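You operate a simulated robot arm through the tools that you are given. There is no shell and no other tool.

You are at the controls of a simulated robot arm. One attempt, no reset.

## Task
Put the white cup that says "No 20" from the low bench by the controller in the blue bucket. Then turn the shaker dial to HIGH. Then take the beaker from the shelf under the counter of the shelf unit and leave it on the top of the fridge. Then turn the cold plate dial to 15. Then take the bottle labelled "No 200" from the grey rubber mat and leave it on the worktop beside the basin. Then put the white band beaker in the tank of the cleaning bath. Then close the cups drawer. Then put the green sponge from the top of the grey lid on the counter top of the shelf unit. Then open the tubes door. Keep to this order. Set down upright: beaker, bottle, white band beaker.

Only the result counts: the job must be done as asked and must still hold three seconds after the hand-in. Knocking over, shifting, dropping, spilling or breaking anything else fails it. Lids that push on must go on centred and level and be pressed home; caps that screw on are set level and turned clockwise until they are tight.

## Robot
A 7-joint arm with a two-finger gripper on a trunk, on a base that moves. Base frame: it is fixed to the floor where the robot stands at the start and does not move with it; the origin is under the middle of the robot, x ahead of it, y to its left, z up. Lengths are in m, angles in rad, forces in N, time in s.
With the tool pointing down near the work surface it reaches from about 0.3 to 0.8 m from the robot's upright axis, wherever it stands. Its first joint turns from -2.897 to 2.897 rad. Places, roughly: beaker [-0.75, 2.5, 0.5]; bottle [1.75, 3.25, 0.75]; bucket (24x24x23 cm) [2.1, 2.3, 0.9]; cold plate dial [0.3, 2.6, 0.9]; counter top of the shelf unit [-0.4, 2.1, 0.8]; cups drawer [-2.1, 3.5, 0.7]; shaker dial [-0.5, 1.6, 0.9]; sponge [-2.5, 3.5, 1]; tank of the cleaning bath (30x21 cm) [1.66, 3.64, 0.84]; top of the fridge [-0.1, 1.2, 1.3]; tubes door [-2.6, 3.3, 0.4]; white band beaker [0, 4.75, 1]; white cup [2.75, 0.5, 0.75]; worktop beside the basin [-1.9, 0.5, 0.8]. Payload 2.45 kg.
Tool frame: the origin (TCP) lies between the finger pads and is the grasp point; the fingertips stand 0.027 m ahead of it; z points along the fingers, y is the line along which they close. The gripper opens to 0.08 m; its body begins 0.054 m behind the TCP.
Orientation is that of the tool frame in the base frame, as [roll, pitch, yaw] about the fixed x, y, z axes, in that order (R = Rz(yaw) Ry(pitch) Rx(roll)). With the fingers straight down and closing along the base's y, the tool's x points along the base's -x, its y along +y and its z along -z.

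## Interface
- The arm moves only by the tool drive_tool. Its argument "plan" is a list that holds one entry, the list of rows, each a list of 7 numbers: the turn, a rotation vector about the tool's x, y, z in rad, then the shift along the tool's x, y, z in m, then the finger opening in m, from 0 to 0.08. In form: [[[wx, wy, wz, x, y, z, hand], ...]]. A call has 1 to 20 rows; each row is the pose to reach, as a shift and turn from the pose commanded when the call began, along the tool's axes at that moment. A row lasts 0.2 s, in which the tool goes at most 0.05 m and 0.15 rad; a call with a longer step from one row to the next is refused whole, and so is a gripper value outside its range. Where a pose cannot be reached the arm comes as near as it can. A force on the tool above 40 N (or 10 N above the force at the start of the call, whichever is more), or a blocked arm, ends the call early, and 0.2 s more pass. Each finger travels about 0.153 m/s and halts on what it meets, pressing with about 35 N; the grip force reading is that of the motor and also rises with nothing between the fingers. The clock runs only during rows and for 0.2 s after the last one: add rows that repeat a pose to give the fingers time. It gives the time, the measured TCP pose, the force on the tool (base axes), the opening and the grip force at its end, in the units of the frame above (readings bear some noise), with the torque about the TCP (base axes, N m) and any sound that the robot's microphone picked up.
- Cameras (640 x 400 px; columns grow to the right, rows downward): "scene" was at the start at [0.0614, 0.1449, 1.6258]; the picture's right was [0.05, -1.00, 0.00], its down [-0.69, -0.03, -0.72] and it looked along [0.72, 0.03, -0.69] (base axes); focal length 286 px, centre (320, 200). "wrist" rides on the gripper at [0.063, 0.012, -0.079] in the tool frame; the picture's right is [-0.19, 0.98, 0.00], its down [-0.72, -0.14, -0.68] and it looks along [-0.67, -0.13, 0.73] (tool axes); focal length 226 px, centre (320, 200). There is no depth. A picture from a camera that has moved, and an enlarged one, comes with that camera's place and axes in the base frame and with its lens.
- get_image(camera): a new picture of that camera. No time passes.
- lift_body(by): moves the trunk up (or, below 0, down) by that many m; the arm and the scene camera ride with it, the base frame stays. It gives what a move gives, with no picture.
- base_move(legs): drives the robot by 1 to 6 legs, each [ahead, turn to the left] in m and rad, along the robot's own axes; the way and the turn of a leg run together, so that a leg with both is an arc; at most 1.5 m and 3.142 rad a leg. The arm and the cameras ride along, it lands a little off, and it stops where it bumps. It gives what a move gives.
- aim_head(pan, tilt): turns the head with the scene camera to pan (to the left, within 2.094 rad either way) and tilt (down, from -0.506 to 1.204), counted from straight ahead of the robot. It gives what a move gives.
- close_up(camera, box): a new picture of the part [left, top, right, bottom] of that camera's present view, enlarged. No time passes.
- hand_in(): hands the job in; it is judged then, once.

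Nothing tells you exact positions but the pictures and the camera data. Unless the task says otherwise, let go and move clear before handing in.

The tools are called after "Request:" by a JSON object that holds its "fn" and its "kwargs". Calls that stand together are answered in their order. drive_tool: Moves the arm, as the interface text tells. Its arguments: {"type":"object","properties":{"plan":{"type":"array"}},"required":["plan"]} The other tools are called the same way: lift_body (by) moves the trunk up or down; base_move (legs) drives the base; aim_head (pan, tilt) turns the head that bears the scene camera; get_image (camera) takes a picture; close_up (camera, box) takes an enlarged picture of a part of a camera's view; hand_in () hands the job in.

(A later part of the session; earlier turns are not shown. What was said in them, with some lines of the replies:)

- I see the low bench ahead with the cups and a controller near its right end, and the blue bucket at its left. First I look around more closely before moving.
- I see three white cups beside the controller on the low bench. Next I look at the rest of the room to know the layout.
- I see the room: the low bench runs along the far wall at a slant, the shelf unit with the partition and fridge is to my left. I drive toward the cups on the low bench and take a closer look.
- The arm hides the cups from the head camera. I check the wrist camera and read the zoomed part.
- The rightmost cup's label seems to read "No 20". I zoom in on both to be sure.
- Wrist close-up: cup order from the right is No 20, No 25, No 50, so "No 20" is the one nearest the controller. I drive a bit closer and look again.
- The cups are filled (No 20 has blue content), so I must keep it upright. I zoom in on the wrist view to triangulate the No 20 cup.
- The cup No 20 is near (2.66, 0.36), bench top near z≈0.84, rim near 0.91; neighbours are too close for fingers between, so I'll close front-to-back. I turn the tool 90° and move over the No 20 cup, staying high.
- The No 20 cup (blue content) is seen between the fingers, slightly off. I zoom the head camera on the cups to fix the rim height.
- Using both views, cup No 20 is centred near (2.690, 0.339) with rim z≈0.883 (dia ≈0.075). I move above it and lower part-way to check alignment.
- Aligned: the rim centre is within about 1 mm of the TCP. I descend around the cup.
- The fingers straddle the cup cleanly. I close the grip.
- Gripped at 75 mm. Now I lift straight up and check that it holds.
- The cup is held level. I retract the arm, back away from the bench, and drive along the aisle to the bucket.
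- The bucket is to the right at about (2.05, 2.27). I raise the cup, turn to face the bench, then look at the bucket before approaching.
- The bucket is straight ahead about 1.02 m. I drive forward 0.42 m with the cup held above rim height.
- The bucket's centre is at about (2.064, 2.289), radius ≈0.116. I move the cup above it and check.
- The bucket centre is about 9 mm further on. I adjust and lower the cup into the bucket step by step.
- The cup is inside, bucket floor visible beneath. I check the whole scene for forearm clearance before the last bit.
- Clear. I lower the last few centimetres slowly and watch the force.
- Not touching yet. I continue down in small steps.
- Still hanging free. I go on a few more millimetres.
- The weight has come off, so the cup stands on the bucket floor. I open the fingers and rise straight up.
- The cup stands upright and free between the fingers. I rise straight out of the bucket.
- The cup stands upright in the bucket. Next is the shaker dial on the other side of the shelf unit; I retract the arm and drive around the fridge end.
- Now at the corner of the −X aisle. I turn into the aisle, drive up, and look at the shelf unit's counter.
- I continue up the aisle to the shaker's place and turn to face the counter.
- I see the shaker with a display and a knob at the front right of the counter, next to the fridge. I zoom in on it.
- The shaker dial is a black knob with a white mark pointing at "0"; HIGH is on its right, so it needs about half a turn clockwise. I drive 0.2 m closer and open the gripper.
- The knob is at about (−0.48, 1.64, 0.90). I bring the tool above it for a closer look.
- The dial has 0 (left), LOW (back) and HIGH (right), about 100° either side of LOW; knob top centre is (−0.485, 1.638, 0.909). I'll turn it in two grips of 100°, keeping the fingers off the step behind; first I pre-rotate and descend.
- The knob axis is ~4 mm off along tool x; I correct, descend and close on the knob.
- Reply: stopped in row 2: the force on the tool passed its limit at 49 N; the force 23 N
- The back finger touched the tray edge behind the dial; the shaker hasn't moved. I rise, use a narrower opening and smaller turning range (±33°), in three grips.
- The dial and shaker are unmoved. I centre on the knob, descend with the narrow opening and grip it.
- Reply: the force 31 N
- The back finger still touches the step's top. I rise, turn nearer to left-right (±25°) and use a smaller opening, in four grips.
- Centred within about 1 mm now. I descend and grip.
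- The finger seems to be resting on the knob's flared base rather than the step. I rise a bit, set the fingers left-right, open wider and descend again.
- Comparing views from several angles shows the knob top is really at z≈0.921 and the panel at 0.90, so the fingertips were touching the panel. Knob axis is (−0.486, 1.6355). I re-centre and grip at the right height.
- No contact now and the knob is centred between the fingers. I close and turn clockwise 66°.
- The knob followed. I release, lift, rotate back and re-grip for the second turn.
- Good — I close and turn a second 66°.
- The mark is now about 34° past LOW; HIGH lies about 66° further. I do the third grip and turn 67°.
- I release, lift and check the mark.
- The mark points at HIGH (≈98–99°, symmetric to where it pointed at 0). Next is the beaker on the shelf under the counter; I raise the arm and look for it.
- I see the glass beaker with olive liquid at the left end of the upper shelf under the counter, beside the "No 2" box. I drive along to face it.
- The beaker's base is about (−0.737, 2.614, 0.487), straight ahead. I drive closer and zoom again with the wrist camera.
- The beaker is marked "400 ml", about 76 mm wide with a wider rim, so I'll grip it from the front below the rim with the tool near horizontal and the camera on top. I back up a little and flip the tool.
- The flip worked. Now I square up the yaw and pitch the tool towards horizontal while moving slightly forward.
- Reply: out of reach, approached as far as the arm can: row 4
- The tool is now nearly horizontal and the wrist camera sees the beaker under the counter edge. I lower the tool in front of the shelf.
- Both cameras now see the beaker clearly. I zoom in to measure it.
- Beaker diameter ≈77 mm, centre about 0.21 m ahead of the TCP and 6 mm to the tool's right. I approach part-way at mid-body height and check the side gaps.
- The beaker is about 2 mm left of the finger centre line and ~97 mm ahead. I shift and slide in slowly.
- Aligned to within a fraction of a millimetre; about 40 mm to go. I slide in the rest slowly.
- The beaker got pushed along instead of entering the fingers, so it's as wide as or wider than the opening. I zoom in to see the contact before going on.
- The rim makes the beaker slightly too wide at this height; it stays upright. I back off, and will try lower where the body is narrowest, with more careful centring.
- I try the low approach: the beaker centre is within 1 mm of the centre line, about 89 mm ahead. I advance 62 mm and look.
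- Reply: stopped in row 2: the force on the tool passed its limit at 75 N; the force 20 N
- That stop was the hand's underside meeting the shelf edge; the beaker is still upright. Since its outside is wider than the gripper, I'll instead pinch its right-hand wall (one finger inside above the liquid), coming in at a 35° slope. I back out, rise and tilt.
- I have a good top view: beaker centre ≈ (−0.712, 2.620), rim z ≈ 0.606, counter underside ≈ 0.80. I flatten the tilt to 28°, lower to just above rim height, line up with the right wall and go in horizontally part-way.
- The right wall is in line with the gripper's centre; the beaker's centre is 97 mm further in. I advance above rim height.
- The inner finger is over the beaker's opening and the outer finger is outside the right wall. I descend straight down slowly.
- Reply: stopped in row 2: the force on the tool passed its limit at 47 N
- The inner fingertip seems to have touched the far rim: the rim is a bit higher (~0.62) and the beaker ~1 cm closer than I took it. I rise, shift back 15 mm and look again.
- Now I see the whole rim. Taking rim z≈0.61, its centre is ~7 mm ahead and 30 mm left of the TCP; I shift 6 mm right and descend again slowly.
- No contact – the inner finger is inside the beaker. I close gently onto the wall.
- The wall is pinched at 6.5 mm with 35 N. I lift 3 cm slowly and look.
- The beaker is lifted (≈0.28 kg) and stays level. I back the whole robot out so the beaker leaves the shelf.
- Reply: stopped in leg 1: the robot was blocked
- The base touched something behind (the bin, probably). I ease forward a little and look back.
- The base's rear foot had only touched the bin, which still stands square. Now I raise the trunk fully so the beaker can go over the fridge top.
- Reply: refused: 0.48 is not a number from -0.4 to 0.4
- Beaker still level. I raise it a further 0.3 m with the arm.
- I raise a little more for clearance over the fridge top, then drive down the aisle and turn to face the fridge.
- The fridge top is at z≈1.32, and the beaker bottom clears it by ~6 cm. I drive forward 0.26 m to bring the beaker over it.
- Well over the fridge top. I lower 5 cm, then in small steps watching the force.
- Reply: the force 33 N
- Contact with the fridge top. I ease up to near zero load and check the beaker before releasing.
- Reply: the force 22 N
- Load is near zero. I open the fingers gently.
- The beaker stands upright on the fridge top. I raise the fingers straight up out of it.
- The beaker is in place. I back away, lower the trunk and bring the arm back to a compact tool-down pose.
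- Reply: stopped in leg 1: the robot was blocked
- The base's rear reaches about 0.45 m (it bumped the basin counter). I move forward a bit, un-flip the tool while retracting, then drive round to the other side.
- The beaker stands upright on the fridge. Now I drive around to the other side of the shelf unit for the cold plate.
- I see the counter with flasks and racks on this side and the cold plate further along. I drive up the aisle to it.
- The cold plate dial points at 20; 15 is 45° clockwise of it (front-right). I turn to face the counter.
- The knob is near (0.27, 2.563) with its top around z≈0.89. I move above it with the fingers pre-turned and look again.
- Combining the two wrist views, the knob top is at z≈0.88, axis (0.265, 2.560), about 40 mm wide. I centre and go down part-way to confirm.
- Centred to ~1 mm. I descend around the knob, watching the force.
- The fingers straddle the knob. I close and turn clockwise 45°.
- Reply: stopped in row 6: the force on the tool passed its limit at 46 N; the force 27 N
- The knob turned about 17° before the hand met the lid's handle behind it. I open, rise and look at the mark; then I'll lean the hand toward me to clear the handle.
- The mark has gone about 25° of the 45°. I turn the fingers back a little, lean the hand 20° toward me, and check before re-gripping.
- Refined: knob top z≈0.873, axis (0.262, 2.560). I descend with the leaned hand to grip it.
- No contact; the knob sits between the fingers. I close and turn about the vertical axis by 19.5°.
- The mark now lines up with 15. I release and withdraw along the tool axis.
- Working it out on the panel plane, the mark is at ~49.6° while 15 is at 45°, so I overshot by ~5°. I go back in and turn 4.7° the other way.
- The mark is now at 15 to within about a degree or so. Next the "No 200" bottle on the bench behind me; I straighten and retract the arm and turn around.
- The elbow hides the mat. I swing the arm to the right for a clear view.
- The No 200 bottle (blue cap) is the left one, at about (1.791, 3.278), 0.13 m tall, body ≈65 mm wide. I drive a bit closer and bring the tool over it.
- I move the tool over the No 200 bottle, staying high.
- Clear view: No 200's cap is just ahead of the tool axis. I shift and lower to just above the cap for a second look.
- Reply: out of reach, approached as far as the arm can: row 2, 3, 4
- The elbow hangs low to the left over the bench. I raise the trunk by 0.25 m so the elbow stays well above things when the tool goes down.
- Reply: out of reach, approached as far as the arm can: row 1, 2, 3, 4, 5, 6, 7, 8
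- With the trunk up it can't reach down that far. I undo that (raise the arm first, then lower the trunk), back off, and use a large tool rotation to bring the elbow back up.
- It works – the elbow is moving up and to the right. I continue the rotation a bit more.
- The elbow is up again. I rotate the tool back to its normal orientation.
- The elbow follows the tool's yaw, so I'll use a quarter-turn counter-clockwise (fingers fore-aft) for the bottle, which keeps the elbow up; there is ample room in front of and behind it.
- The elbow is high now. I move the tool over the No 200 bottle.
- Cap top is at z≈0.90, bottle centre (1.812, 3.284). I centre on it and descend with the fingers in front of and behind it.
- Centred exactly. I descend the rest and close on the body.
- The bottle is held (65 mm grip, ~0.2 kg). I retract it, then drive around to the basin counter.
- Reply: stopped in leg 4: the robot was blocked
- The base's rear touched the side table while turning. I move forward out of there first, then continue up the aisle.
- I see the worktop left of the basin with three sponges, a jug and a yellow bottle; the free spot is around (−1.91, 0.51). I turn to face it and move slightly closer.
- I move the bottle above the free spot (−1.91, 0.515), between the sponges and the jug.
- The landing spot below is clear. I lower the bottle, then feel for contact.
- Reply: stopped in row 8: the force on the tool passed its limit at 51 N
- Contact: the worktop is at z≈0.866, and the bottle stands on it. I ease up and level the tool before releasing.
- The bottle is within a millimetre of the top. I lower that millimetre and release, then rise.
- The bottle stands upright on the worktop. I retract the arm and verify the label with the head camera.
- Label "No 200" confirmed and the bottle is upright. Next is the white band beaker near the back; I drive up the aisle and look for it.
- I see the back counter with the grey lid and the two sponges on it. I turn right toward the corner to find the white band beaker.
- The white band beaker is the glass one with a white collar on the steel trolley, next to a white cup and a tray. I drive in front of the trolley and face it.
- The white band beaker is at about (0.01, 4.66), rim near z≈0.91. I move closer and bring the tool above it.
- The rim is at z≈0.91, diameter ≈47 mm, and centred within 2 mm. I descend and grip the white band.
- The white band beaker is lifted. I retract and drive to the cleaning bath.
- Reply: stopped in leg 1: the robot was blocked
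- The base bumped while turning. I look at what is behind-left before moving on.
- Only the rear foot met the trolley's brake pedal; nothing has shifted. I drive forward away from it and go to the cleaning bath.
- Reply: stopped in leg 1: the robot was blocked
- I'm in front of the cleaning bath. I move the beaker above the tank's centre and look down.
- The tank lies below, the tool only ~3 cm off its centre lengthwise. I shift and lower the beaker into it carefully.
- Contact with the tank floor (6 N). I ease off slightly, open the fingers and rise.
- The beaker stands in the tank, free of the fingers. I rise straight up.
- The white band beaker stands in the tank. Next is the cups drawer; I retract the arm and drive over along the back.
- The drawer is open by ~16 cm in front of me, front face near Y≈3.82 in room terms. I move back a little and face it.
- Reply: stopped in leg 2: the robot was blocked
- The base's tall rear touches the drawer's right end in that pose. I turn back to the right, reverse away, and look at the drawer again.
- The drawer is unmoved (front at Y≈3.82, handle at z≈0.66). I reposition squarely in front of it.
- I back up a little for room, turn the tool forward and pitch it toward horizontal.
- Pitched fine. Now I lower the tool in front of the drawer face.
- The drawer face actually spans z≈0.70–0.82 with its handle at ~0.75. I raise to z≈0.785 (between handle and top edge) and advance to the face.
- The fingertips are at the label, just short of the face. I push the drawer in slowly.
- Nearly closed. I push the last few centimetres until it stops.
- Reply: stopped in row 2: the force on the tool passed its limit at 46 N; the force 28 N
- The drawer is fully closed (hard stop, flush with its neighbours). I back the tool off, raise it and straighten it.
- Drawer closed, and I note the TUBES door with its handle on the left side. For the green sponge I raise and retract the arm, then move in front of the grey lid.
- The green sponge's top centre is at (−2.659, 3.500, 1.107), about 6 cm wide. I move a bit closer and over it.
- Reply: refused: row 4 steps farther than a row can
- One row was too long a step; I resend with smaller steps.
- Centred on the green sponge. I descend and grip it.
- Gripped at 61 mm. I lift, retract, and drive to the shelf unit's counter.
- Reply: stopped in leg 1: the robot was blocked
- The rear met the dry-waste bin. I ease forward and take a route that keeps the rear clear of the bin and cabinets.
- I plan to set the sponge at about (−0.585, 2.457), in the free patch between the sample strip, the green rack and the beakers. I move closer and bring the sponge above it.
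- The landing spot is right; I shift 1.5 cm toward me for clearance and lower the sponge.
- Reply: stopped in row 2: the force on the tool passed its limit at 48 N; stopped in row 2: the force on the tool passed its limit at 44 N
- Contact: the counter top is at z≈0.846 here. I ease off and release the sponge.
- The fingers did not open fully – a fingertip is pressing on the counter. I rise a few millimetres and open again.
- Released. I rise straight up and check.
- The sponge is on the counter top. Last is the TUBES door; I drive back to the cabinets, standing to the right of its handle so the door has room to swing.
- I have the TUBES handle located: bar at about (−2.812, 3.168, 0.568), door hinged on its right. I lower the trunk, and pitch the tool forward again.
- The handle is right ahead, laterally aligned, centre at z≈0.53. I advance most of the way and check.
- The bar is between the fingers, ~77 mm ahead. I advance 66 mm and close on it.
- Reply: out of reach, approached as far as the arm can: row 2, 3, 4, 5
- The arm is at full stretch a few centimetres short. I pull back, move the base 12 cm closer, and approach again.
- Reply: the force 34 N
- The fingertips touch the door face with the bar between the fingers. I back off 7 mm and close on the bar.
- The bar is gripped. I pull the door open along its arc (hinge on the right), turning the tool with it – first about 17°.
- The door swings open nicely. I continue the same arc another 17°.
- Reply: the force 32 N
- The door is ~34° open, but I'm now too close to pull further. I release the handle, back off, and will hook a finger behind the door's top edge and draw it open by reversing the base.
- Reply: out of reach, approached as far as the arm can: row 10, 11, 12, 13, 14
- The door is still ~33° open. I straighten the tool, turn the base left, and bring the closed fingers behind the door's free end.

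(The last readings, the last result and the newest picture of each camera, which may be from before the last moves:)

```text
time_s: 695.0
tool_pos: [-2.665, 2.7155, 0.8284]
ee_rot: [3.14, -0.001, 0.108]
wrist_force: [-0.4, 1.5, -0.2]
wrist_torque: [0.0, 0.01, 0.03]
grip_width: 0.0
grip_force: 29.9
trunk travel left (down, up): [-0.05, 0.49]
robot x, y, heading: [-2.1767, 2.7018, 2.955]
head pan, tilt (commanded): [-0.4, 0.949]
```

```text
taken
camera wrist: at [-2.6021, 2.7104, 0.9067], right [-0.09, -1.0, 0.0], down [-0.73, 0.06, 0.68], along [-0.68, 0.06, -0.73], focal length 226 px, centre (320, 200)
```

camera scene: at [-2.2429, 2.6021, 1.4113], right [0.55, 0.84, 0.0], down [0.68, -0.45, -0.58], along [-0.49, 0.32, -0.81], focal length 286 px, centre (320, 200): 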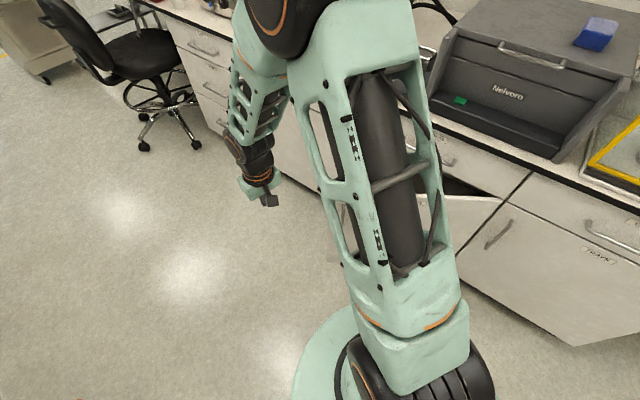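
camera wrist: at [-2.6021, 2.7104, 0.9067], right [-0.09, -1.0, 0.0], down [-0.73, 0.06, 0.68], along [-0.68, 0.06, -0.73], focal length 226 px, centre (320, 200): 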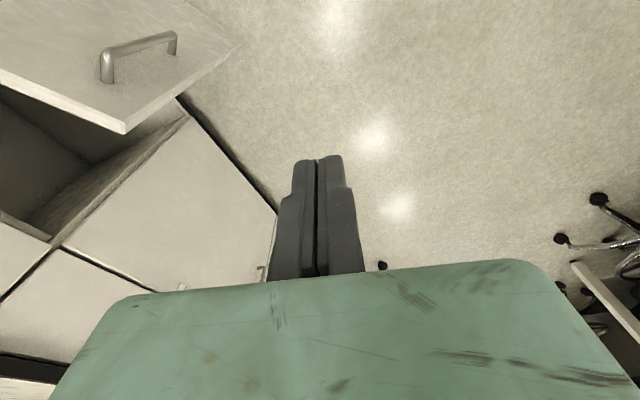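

I have a clear view of the door's free corner at (−2.695, 2.932). I move above the space just behind it and lower the fingertips inside, below the door's top edge.

Request:
{"fn": "drive_tool", "kwargs": {"plan": [[[0, 0, 0, 0, -0.04, 0, 0.0], [0, 0, 0, 0.001, -0.085, 0, 0.0], [0, 0, 0, 0.002, -0.13, 0, 0.0], [0, 0, 0, 0.003, -0.175, 0, 0.0], [0, 0, 0, 0.004, -0.22, 0, 0.0], [0, 0, 0, 0.005, -0.265, 0, 0.0], [0, 0, 0, 0.0051, -0.3113, 0, 0.0], [0, 0, 0, 0.0051, -0.3113, 0, 0.0]]]}}

Request:
{"fn": "get_image", "kwargs": {"camera": "wrist"}}

Request:
{"fn": "get_image", "kwargs": {"camera": "scene"}}

```text
time_s: 696.8
tool_pos: [-2.6919, 3.0265, 0.8276]
ee_rot: [3.139, 0.0, 0.109]
wrist_force: [0.2, -0.2, 0.4]
wrist_torque: [-0.04, -0.03, -0.03]
grip_width: 0.0
grip_force: 29.6
trunk travel left (down, up): [-0.05, 0.49]
robot x, y, heading: [-2.1745, 2.7048, 2.961]
head pan, tilt (commanded): [-0.4, 0.949]
```

```text
taken
camera wrist: at [-2.6285, 3.0214, 0.9056], right [-0.09, -1.0, 0.0], down [-0.73, 0.06, 0.68], along [-0.68, 0.06, -0.73], focal length 226 px, centre (320, 200)
```

wrist: 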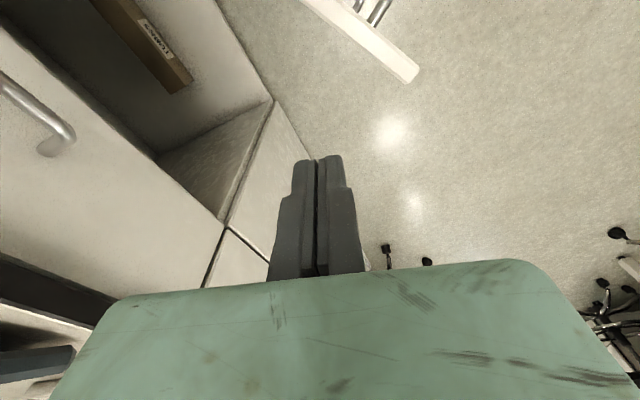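

```text
taken
camera scene: at [-2.243, 2.6029, 1.4114], right [0.55, 0.84, 0.0], down [0.68, -0.45, -0.58], along [-0.49, 0.32, -0.81], focal length 286 px, centre (320, 200)
```

scene: 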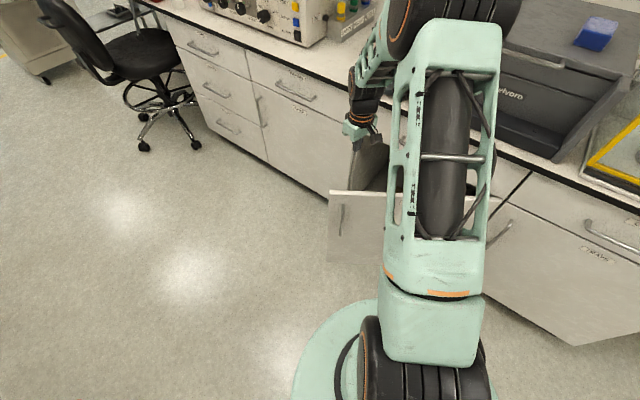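

Position is right: just behind the door's end, clear of the cabinet. I lower the fingers.

Request:
{"fn": "drive_tool", "kwargs": {"plan": [[[0, 0, 0, 0, 0, 0.03, 0.0], [0, 0, 0, 0, 0, 0.065, 0.0], [0, 0, 0, 0, 0, 0.1, 0.0], [0, 0, 0, 0, 0, 0.14, 0.0], [0, 0, 0, 0, 0, 0.17, 0.0], [0, 0, 0, 0, 0, 0.183, 0.0], [0, 0, 0, 0, 0, 0.183, 0.0]]]}}

Request:
{"fn": "get_image", "kwargs": {"camera": "wrist"}}

Request:
{"fn": "close_up", "kwargs": {"camera": "scene", "box": [310, 90, 450, 260]}}

```text
time_s: 698.4
tool_pos: [-2.694, 3.0254, 0.6421]
ee_rot: [3.14, 0.0, 0.11]
wrist_force: [0.1, 0.0, -0.3]
wrist_torque: [0.0, 0.03, 0.0]
grip_width: 0.0
grip_force: 30.4
trunk travel left (down, up): [-0.05, 0.49]
robot x, y, heading: [-2.1738, 2.7031, 2.96]
head pan, tilt (commanded): [-0.4, 0.949]
```

```text
taken
camera wrist: at [-2.6309, 3.0205, 0.7216], right [-0.09, -1.0, 0.0], down [-0.73, 0.06, 0.68], along [-0.68, 0.06, -0.73], focal length 226 px, centre (320, 200)
```

wrist: 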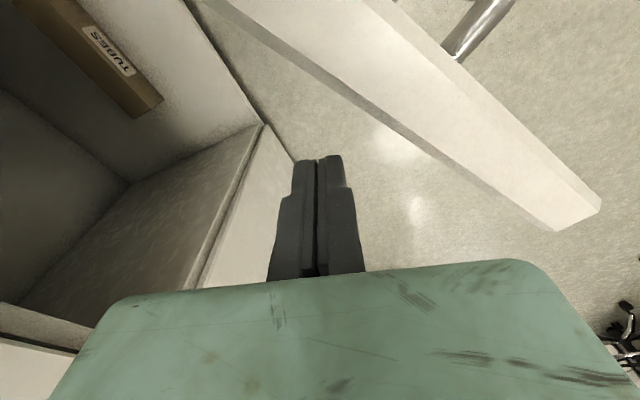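

```text
2.35 times, centred on (380, 175) of scene
camera zoom: at [-2.243, 2.6023, 1.4114], right [0.55, 0.84, 0.0], down [0.68, -0.45, -0.58], along [-0.49, 0.32, -0.81], focal length 672 px, centre (179, 259)
```

zoom: 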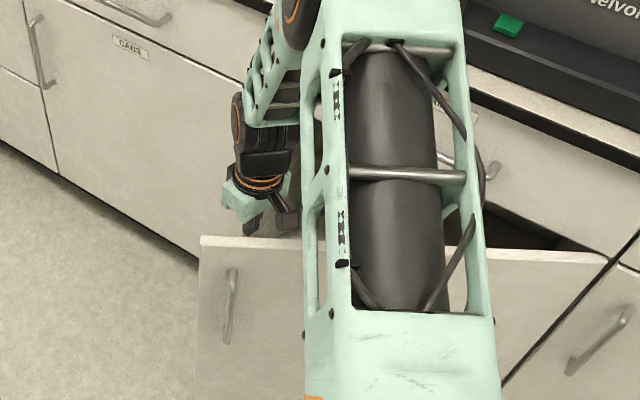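

The fingers are behind the door. I first draw the door open with the arm.

Request:
{"fn": "drive_tool", "kwargs": {"plan": [[[0, 0, 0, 0.0192, 0.0055, 0, 0.0], [0, 0, 0, 0.0384, 0.0111, 0, 0.0], [0, 0, 0, 0.0576, 0.0166, 0, 0.0], [0, 0, 0, 0.0768, 0.0222, 0, 0.0], [0, 0, 0, 0.096, 0.0277, 0, 0.0], [0, 0, 0, 0.1152, 0.0332, 0, 0.0], [0, 0, 0, 0.1344, 0.0388, 0, 0.0], [0, 0, 0, 0.1536, 0.0443, 0, 0.0], [0, 0, 0, 0.1536, 0.0443, 0, 0.0]]]}}

Request:
{"fn": "get_image", "kwargs": {"camera": "wrist"}}

Request:
{"fn": "get_image", "kwargs": {"camera": "scene"}}

```text
time_s: 700.4
tool_pos: [-2.5354, 2.9991, 0.6449]
ee_rot: [3.14, -0.001, 0.109]
wrist_force: [-0.1, -0.2, -0.1]
wrist_torque: [0.05, -0.04, 0.0]
grip_width: 0.0001
grip_force: 29.8
trunk travel left (down, up): [-0.05, 0.49]
robot x, y, heading: [-2.1723, 2.703, 2.96]
head pan, tilt (commanded): [-0.4, 0.949]
```

```text
taken
camera wrist: at [-2.4727, 2.9938, 0.7231], right [-0.09, -1.0, 0.0], down [-0.73, 0.06, 0.68], along [-0.68, 0.06, -0.73], focal length 226 px, centre (320, 200)
```

wrist: 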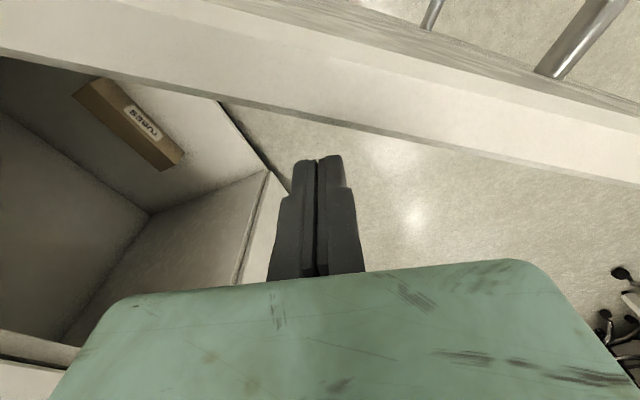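

```text
taken
camera scene: at [-2.2427, 2.6023, 1.4114], right [0.55, 0.84, 0.0], down [0.68, -0.45, -0.58], along [-0.49, 0.32, -0.81], focal length 286 px, centre (320, 200)
```

scene: 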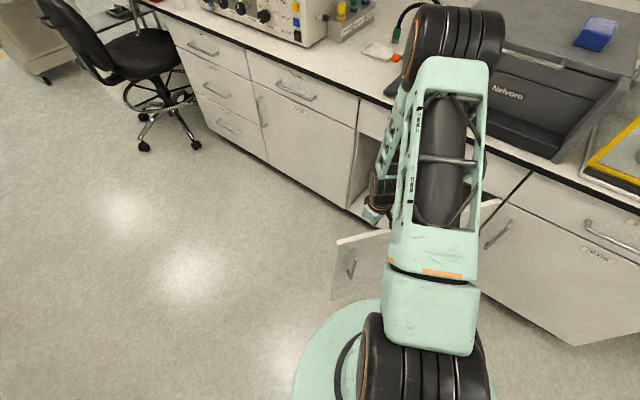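

The door is now ~52° open. I draw it further by reversing the base 0.3 m with the fingers behind it.

Request:
{"fn": "base_move", "kwargs": {"legs": [[-0.15, 0], [-0.15, 0]]}}

Request:
{"fn": "get_image", "kwargs": {"camera": "wrist"}}

Request:
{"fn": "get_image", "kwargs": {"camera": "scene"}}

```text
time_s: 702.7
tool_pos: [-2.2409, 2.9449, 0.6446]
ee_rot: [3.139, -0.001, 0.106]
wrist_force: [0.7, -0.1, 0.0]
wrist_torque: [0.0, 0.03, -0.03]
grip_width: 0.0
grip_force: 30.0
trunk travel left (down, up): [-0.05, 0.49]
robot x, y, heading: [-1.8791, 2.6479, 2.959]
head pan, tilt (commanded): [-0.4, 0.949]
```

```text
taken
camera wrist: at [-2.1784, 2.9396, 0.7231], right [-0.09, -1.0, 0.0], down [-0.73, 0.06, 0.68], along [-0.68, 0.06, -0.73], focal length 226 px, centre (320, 200)
```

wrist: 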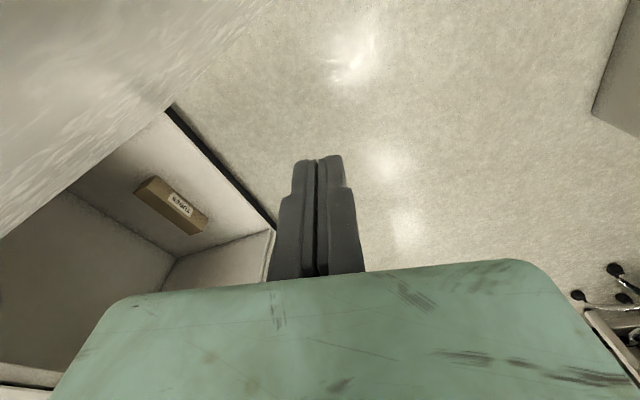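

```text
taken
camera scene: at [-1.9487, 2.5475, 1.4113], right [0.55, 0.83, 0.0], down [0.68, -0.45, -0.58], along [-0.49, 0.32, -0.81], focal length 286 px, centre (320, 200)
```

scene: 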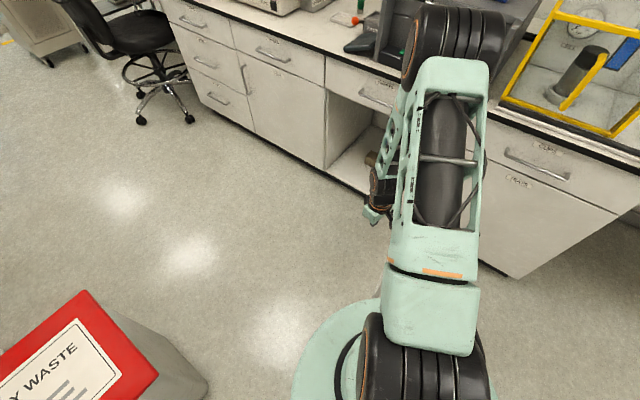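

The cabinet is wide open now. I raise the fingers out and check the door's position.

Request:
{"fn": "drive_tool", "kwargs": {"plan": [[[0, 0, 0, 0, 0, -0.04, 0.0], [0, 0, 0, 0, 0, -0.08, 0.0], [0, 0, 0, 0, 0, -0.12, 0.0], [0, 0, 0, 0, 0, -0.16, 0.0], [0, 0, 0, 0, 0, -0.2, 0.0], [0, 0, 0, 0, 0, -0.24, 0.0], [0, 0, 0, 0, 0, -0.28, 0.0], [0, 0, 0, 0, 0, -0.32, 0.0], [0, 0, 0, 0, 0, -0.36, 0.0], [0, 0, 0, 0, 0, -0.36, 0.0]]]}}

Request:
{"fn": "get_image", "kwargs": {"camera": "wrist"}}

Request:
{"fn": "get_image", "kwargs": {"camera": "scene"}}

```text
time_s: 704.9
tool_pos: [-2.2424, 2.9459, 1.0042]
ee_rot: [3.141, 0.001, 0.108]
wrist_force: [-0.5, -0.1, 0.4]
wrist_torque: [0.03, 0.02, 0.01]
grip_width: 0.0
grip_force: 29.9
trunk travel left (down, up): [-0.05, 0.49]
robot x, y, heading: [-1.8815, 2.649, 2.963]
head pan, tilt (commanded): [-0.4, 0.949]
```

```text
taken
camera wrist: at [-2.1788, 2.941, 1.0829], right [-0.09, -1.0, 0.0], down [-0.73, 0.06, 0.68], along [-0.68, 0.06, -0.73], focal length 226 px, centre (320, 200)
```

wrist: 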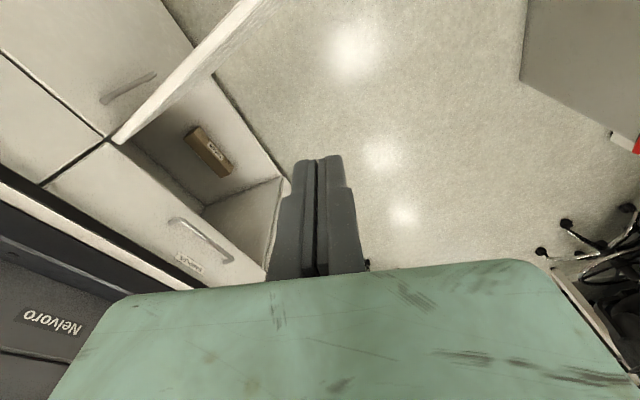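

```text
taken
camera scene: at [-1.9483, 2.5472, 1.4113], right [0.55, 0.83, 0.0], down [0.68, -0.45, -0.58], along [-0.49, 0.32, -0.81], focal length 286 px, centre (320, 200)
```

scene: 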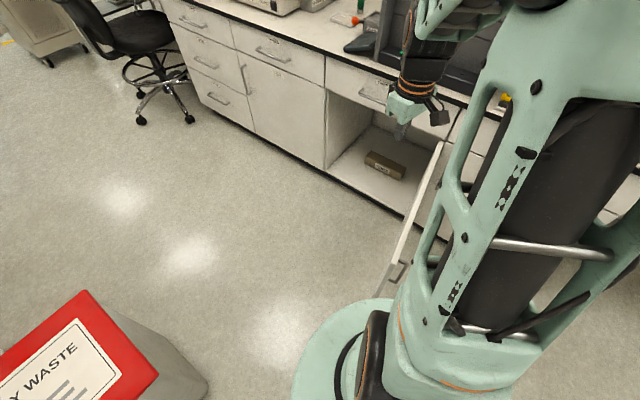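

The TUBES door stands about 99° open. I reverse the robot clear of it and look once more.

Request:
{"fn": "base_move", "kwargs": {"legs": [[-0.3, 0]]}}

Request:
{"fn": "aim_head", "kwargs": {"pan": -0.2, "tilt": 0.75}}

Request:
{"fn": "get_image", "kwargs": {"camera": "scene"}}

```text
time_s: 707.0
tool_pos: [-1.9481, 2.8919, 1.0043]
ee_rot: [3.14, -0.001, 0.106]
wrist_force: [0.1, -1.0, 0.2]
wrist_torque: [0.0, 0.01, -0.01]
grip_width: 0.0
grip_force: 30.1
trunk travel left (down, up): [-0.05, 0.49]
robot x, y, heading: [-1.5857, 2.5908, 2.956]
head pan, tilt (commanded): [-0.4, 0.949]
```

```text
time_s: 707.7
tool_pos: [-1.9476, 2.8919, 1.0041]
ee_rot: [-3.141, -0.001, 0.106]
wrist_force: [-0.2, -1.2, 0.2]
wrist_torque: [0.0, -0.03, -0.02]
grip_width: 0.0002
grip_force: 29.7
trunk travel left (down, up): [-0.05, 0.49]
robot x, y, heading: [-1.5858, 2.5945, 2.956]
head pan, tilt (commanded): [-0.201, 0.75]
```

```text
taken
camera scene: at [-1.6711, 2.484, 1.4268], right [0.38, 0.93, 0.0], down [0.63, -0.26, -0.73], along [-0.68, 0.28, -0.68], focal length 286 px, centre (320, 200)
```

scene: 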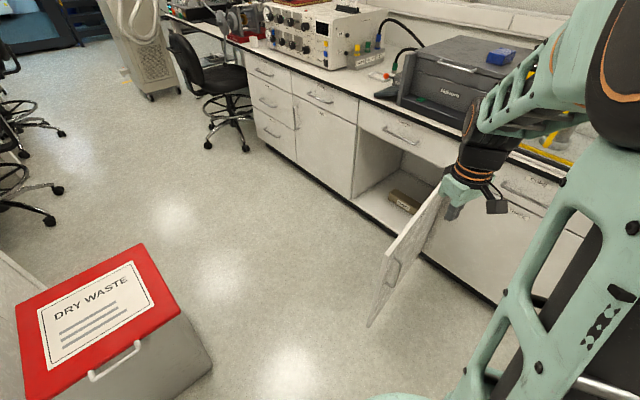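

The TUBES door stays wide open, the cups drawer is shut, and the gripper is empty and clear of everything. All steps were done in order, so I hand the job in.

Request:
{"fn": "hand_in", "kwargs": {}}

```text
The job is handed in.
```

All nine steps are done in the order you gave, and I have handed the job in. I know of one small disturbance to something outside the job.

| Step | Where it ended up |
|---|---|
| "No 20" cup | Upright in the blue bucket |
| Shaker dial | Mark on HIGH |
| Beaker (the 400 ml one) | Upright on top of the fridge |
| Cold plate dial | On 15, within about 1–3° of the tick |
| "No 200" bottle | Upright on the worktop left of the basin; I read the label again after setting it down |
| White band beaker | Upright on the floor of the cleaning bath tank, under the liquid |
| Cups drawer | Pushed to its stop, flush with its neighbours |
| Green sponge | On the counter top of the shelf unit |
| Tubes door | Open by about 99° |

- **Shifted beaker:** setting the sponge down appears to have pushed the small green beaker behind it back by about 5 mm. It is still standing and did not spill. I left it rather than risk moving it further.
- **Base contacts:** the robot's rear touched the dry-waste bin (twice), the trolley area, a side table, the basin counter and probably the open drawer. I measured the bin and the drawer afterwards and neither had moved; the trolley looked in place too. I did not check the side table or the counter.
- **First try at the 400 ml beaker:** it was too wide for the gripper and slid about 4 cm on its shelf before I switched to lifting it by the rim.
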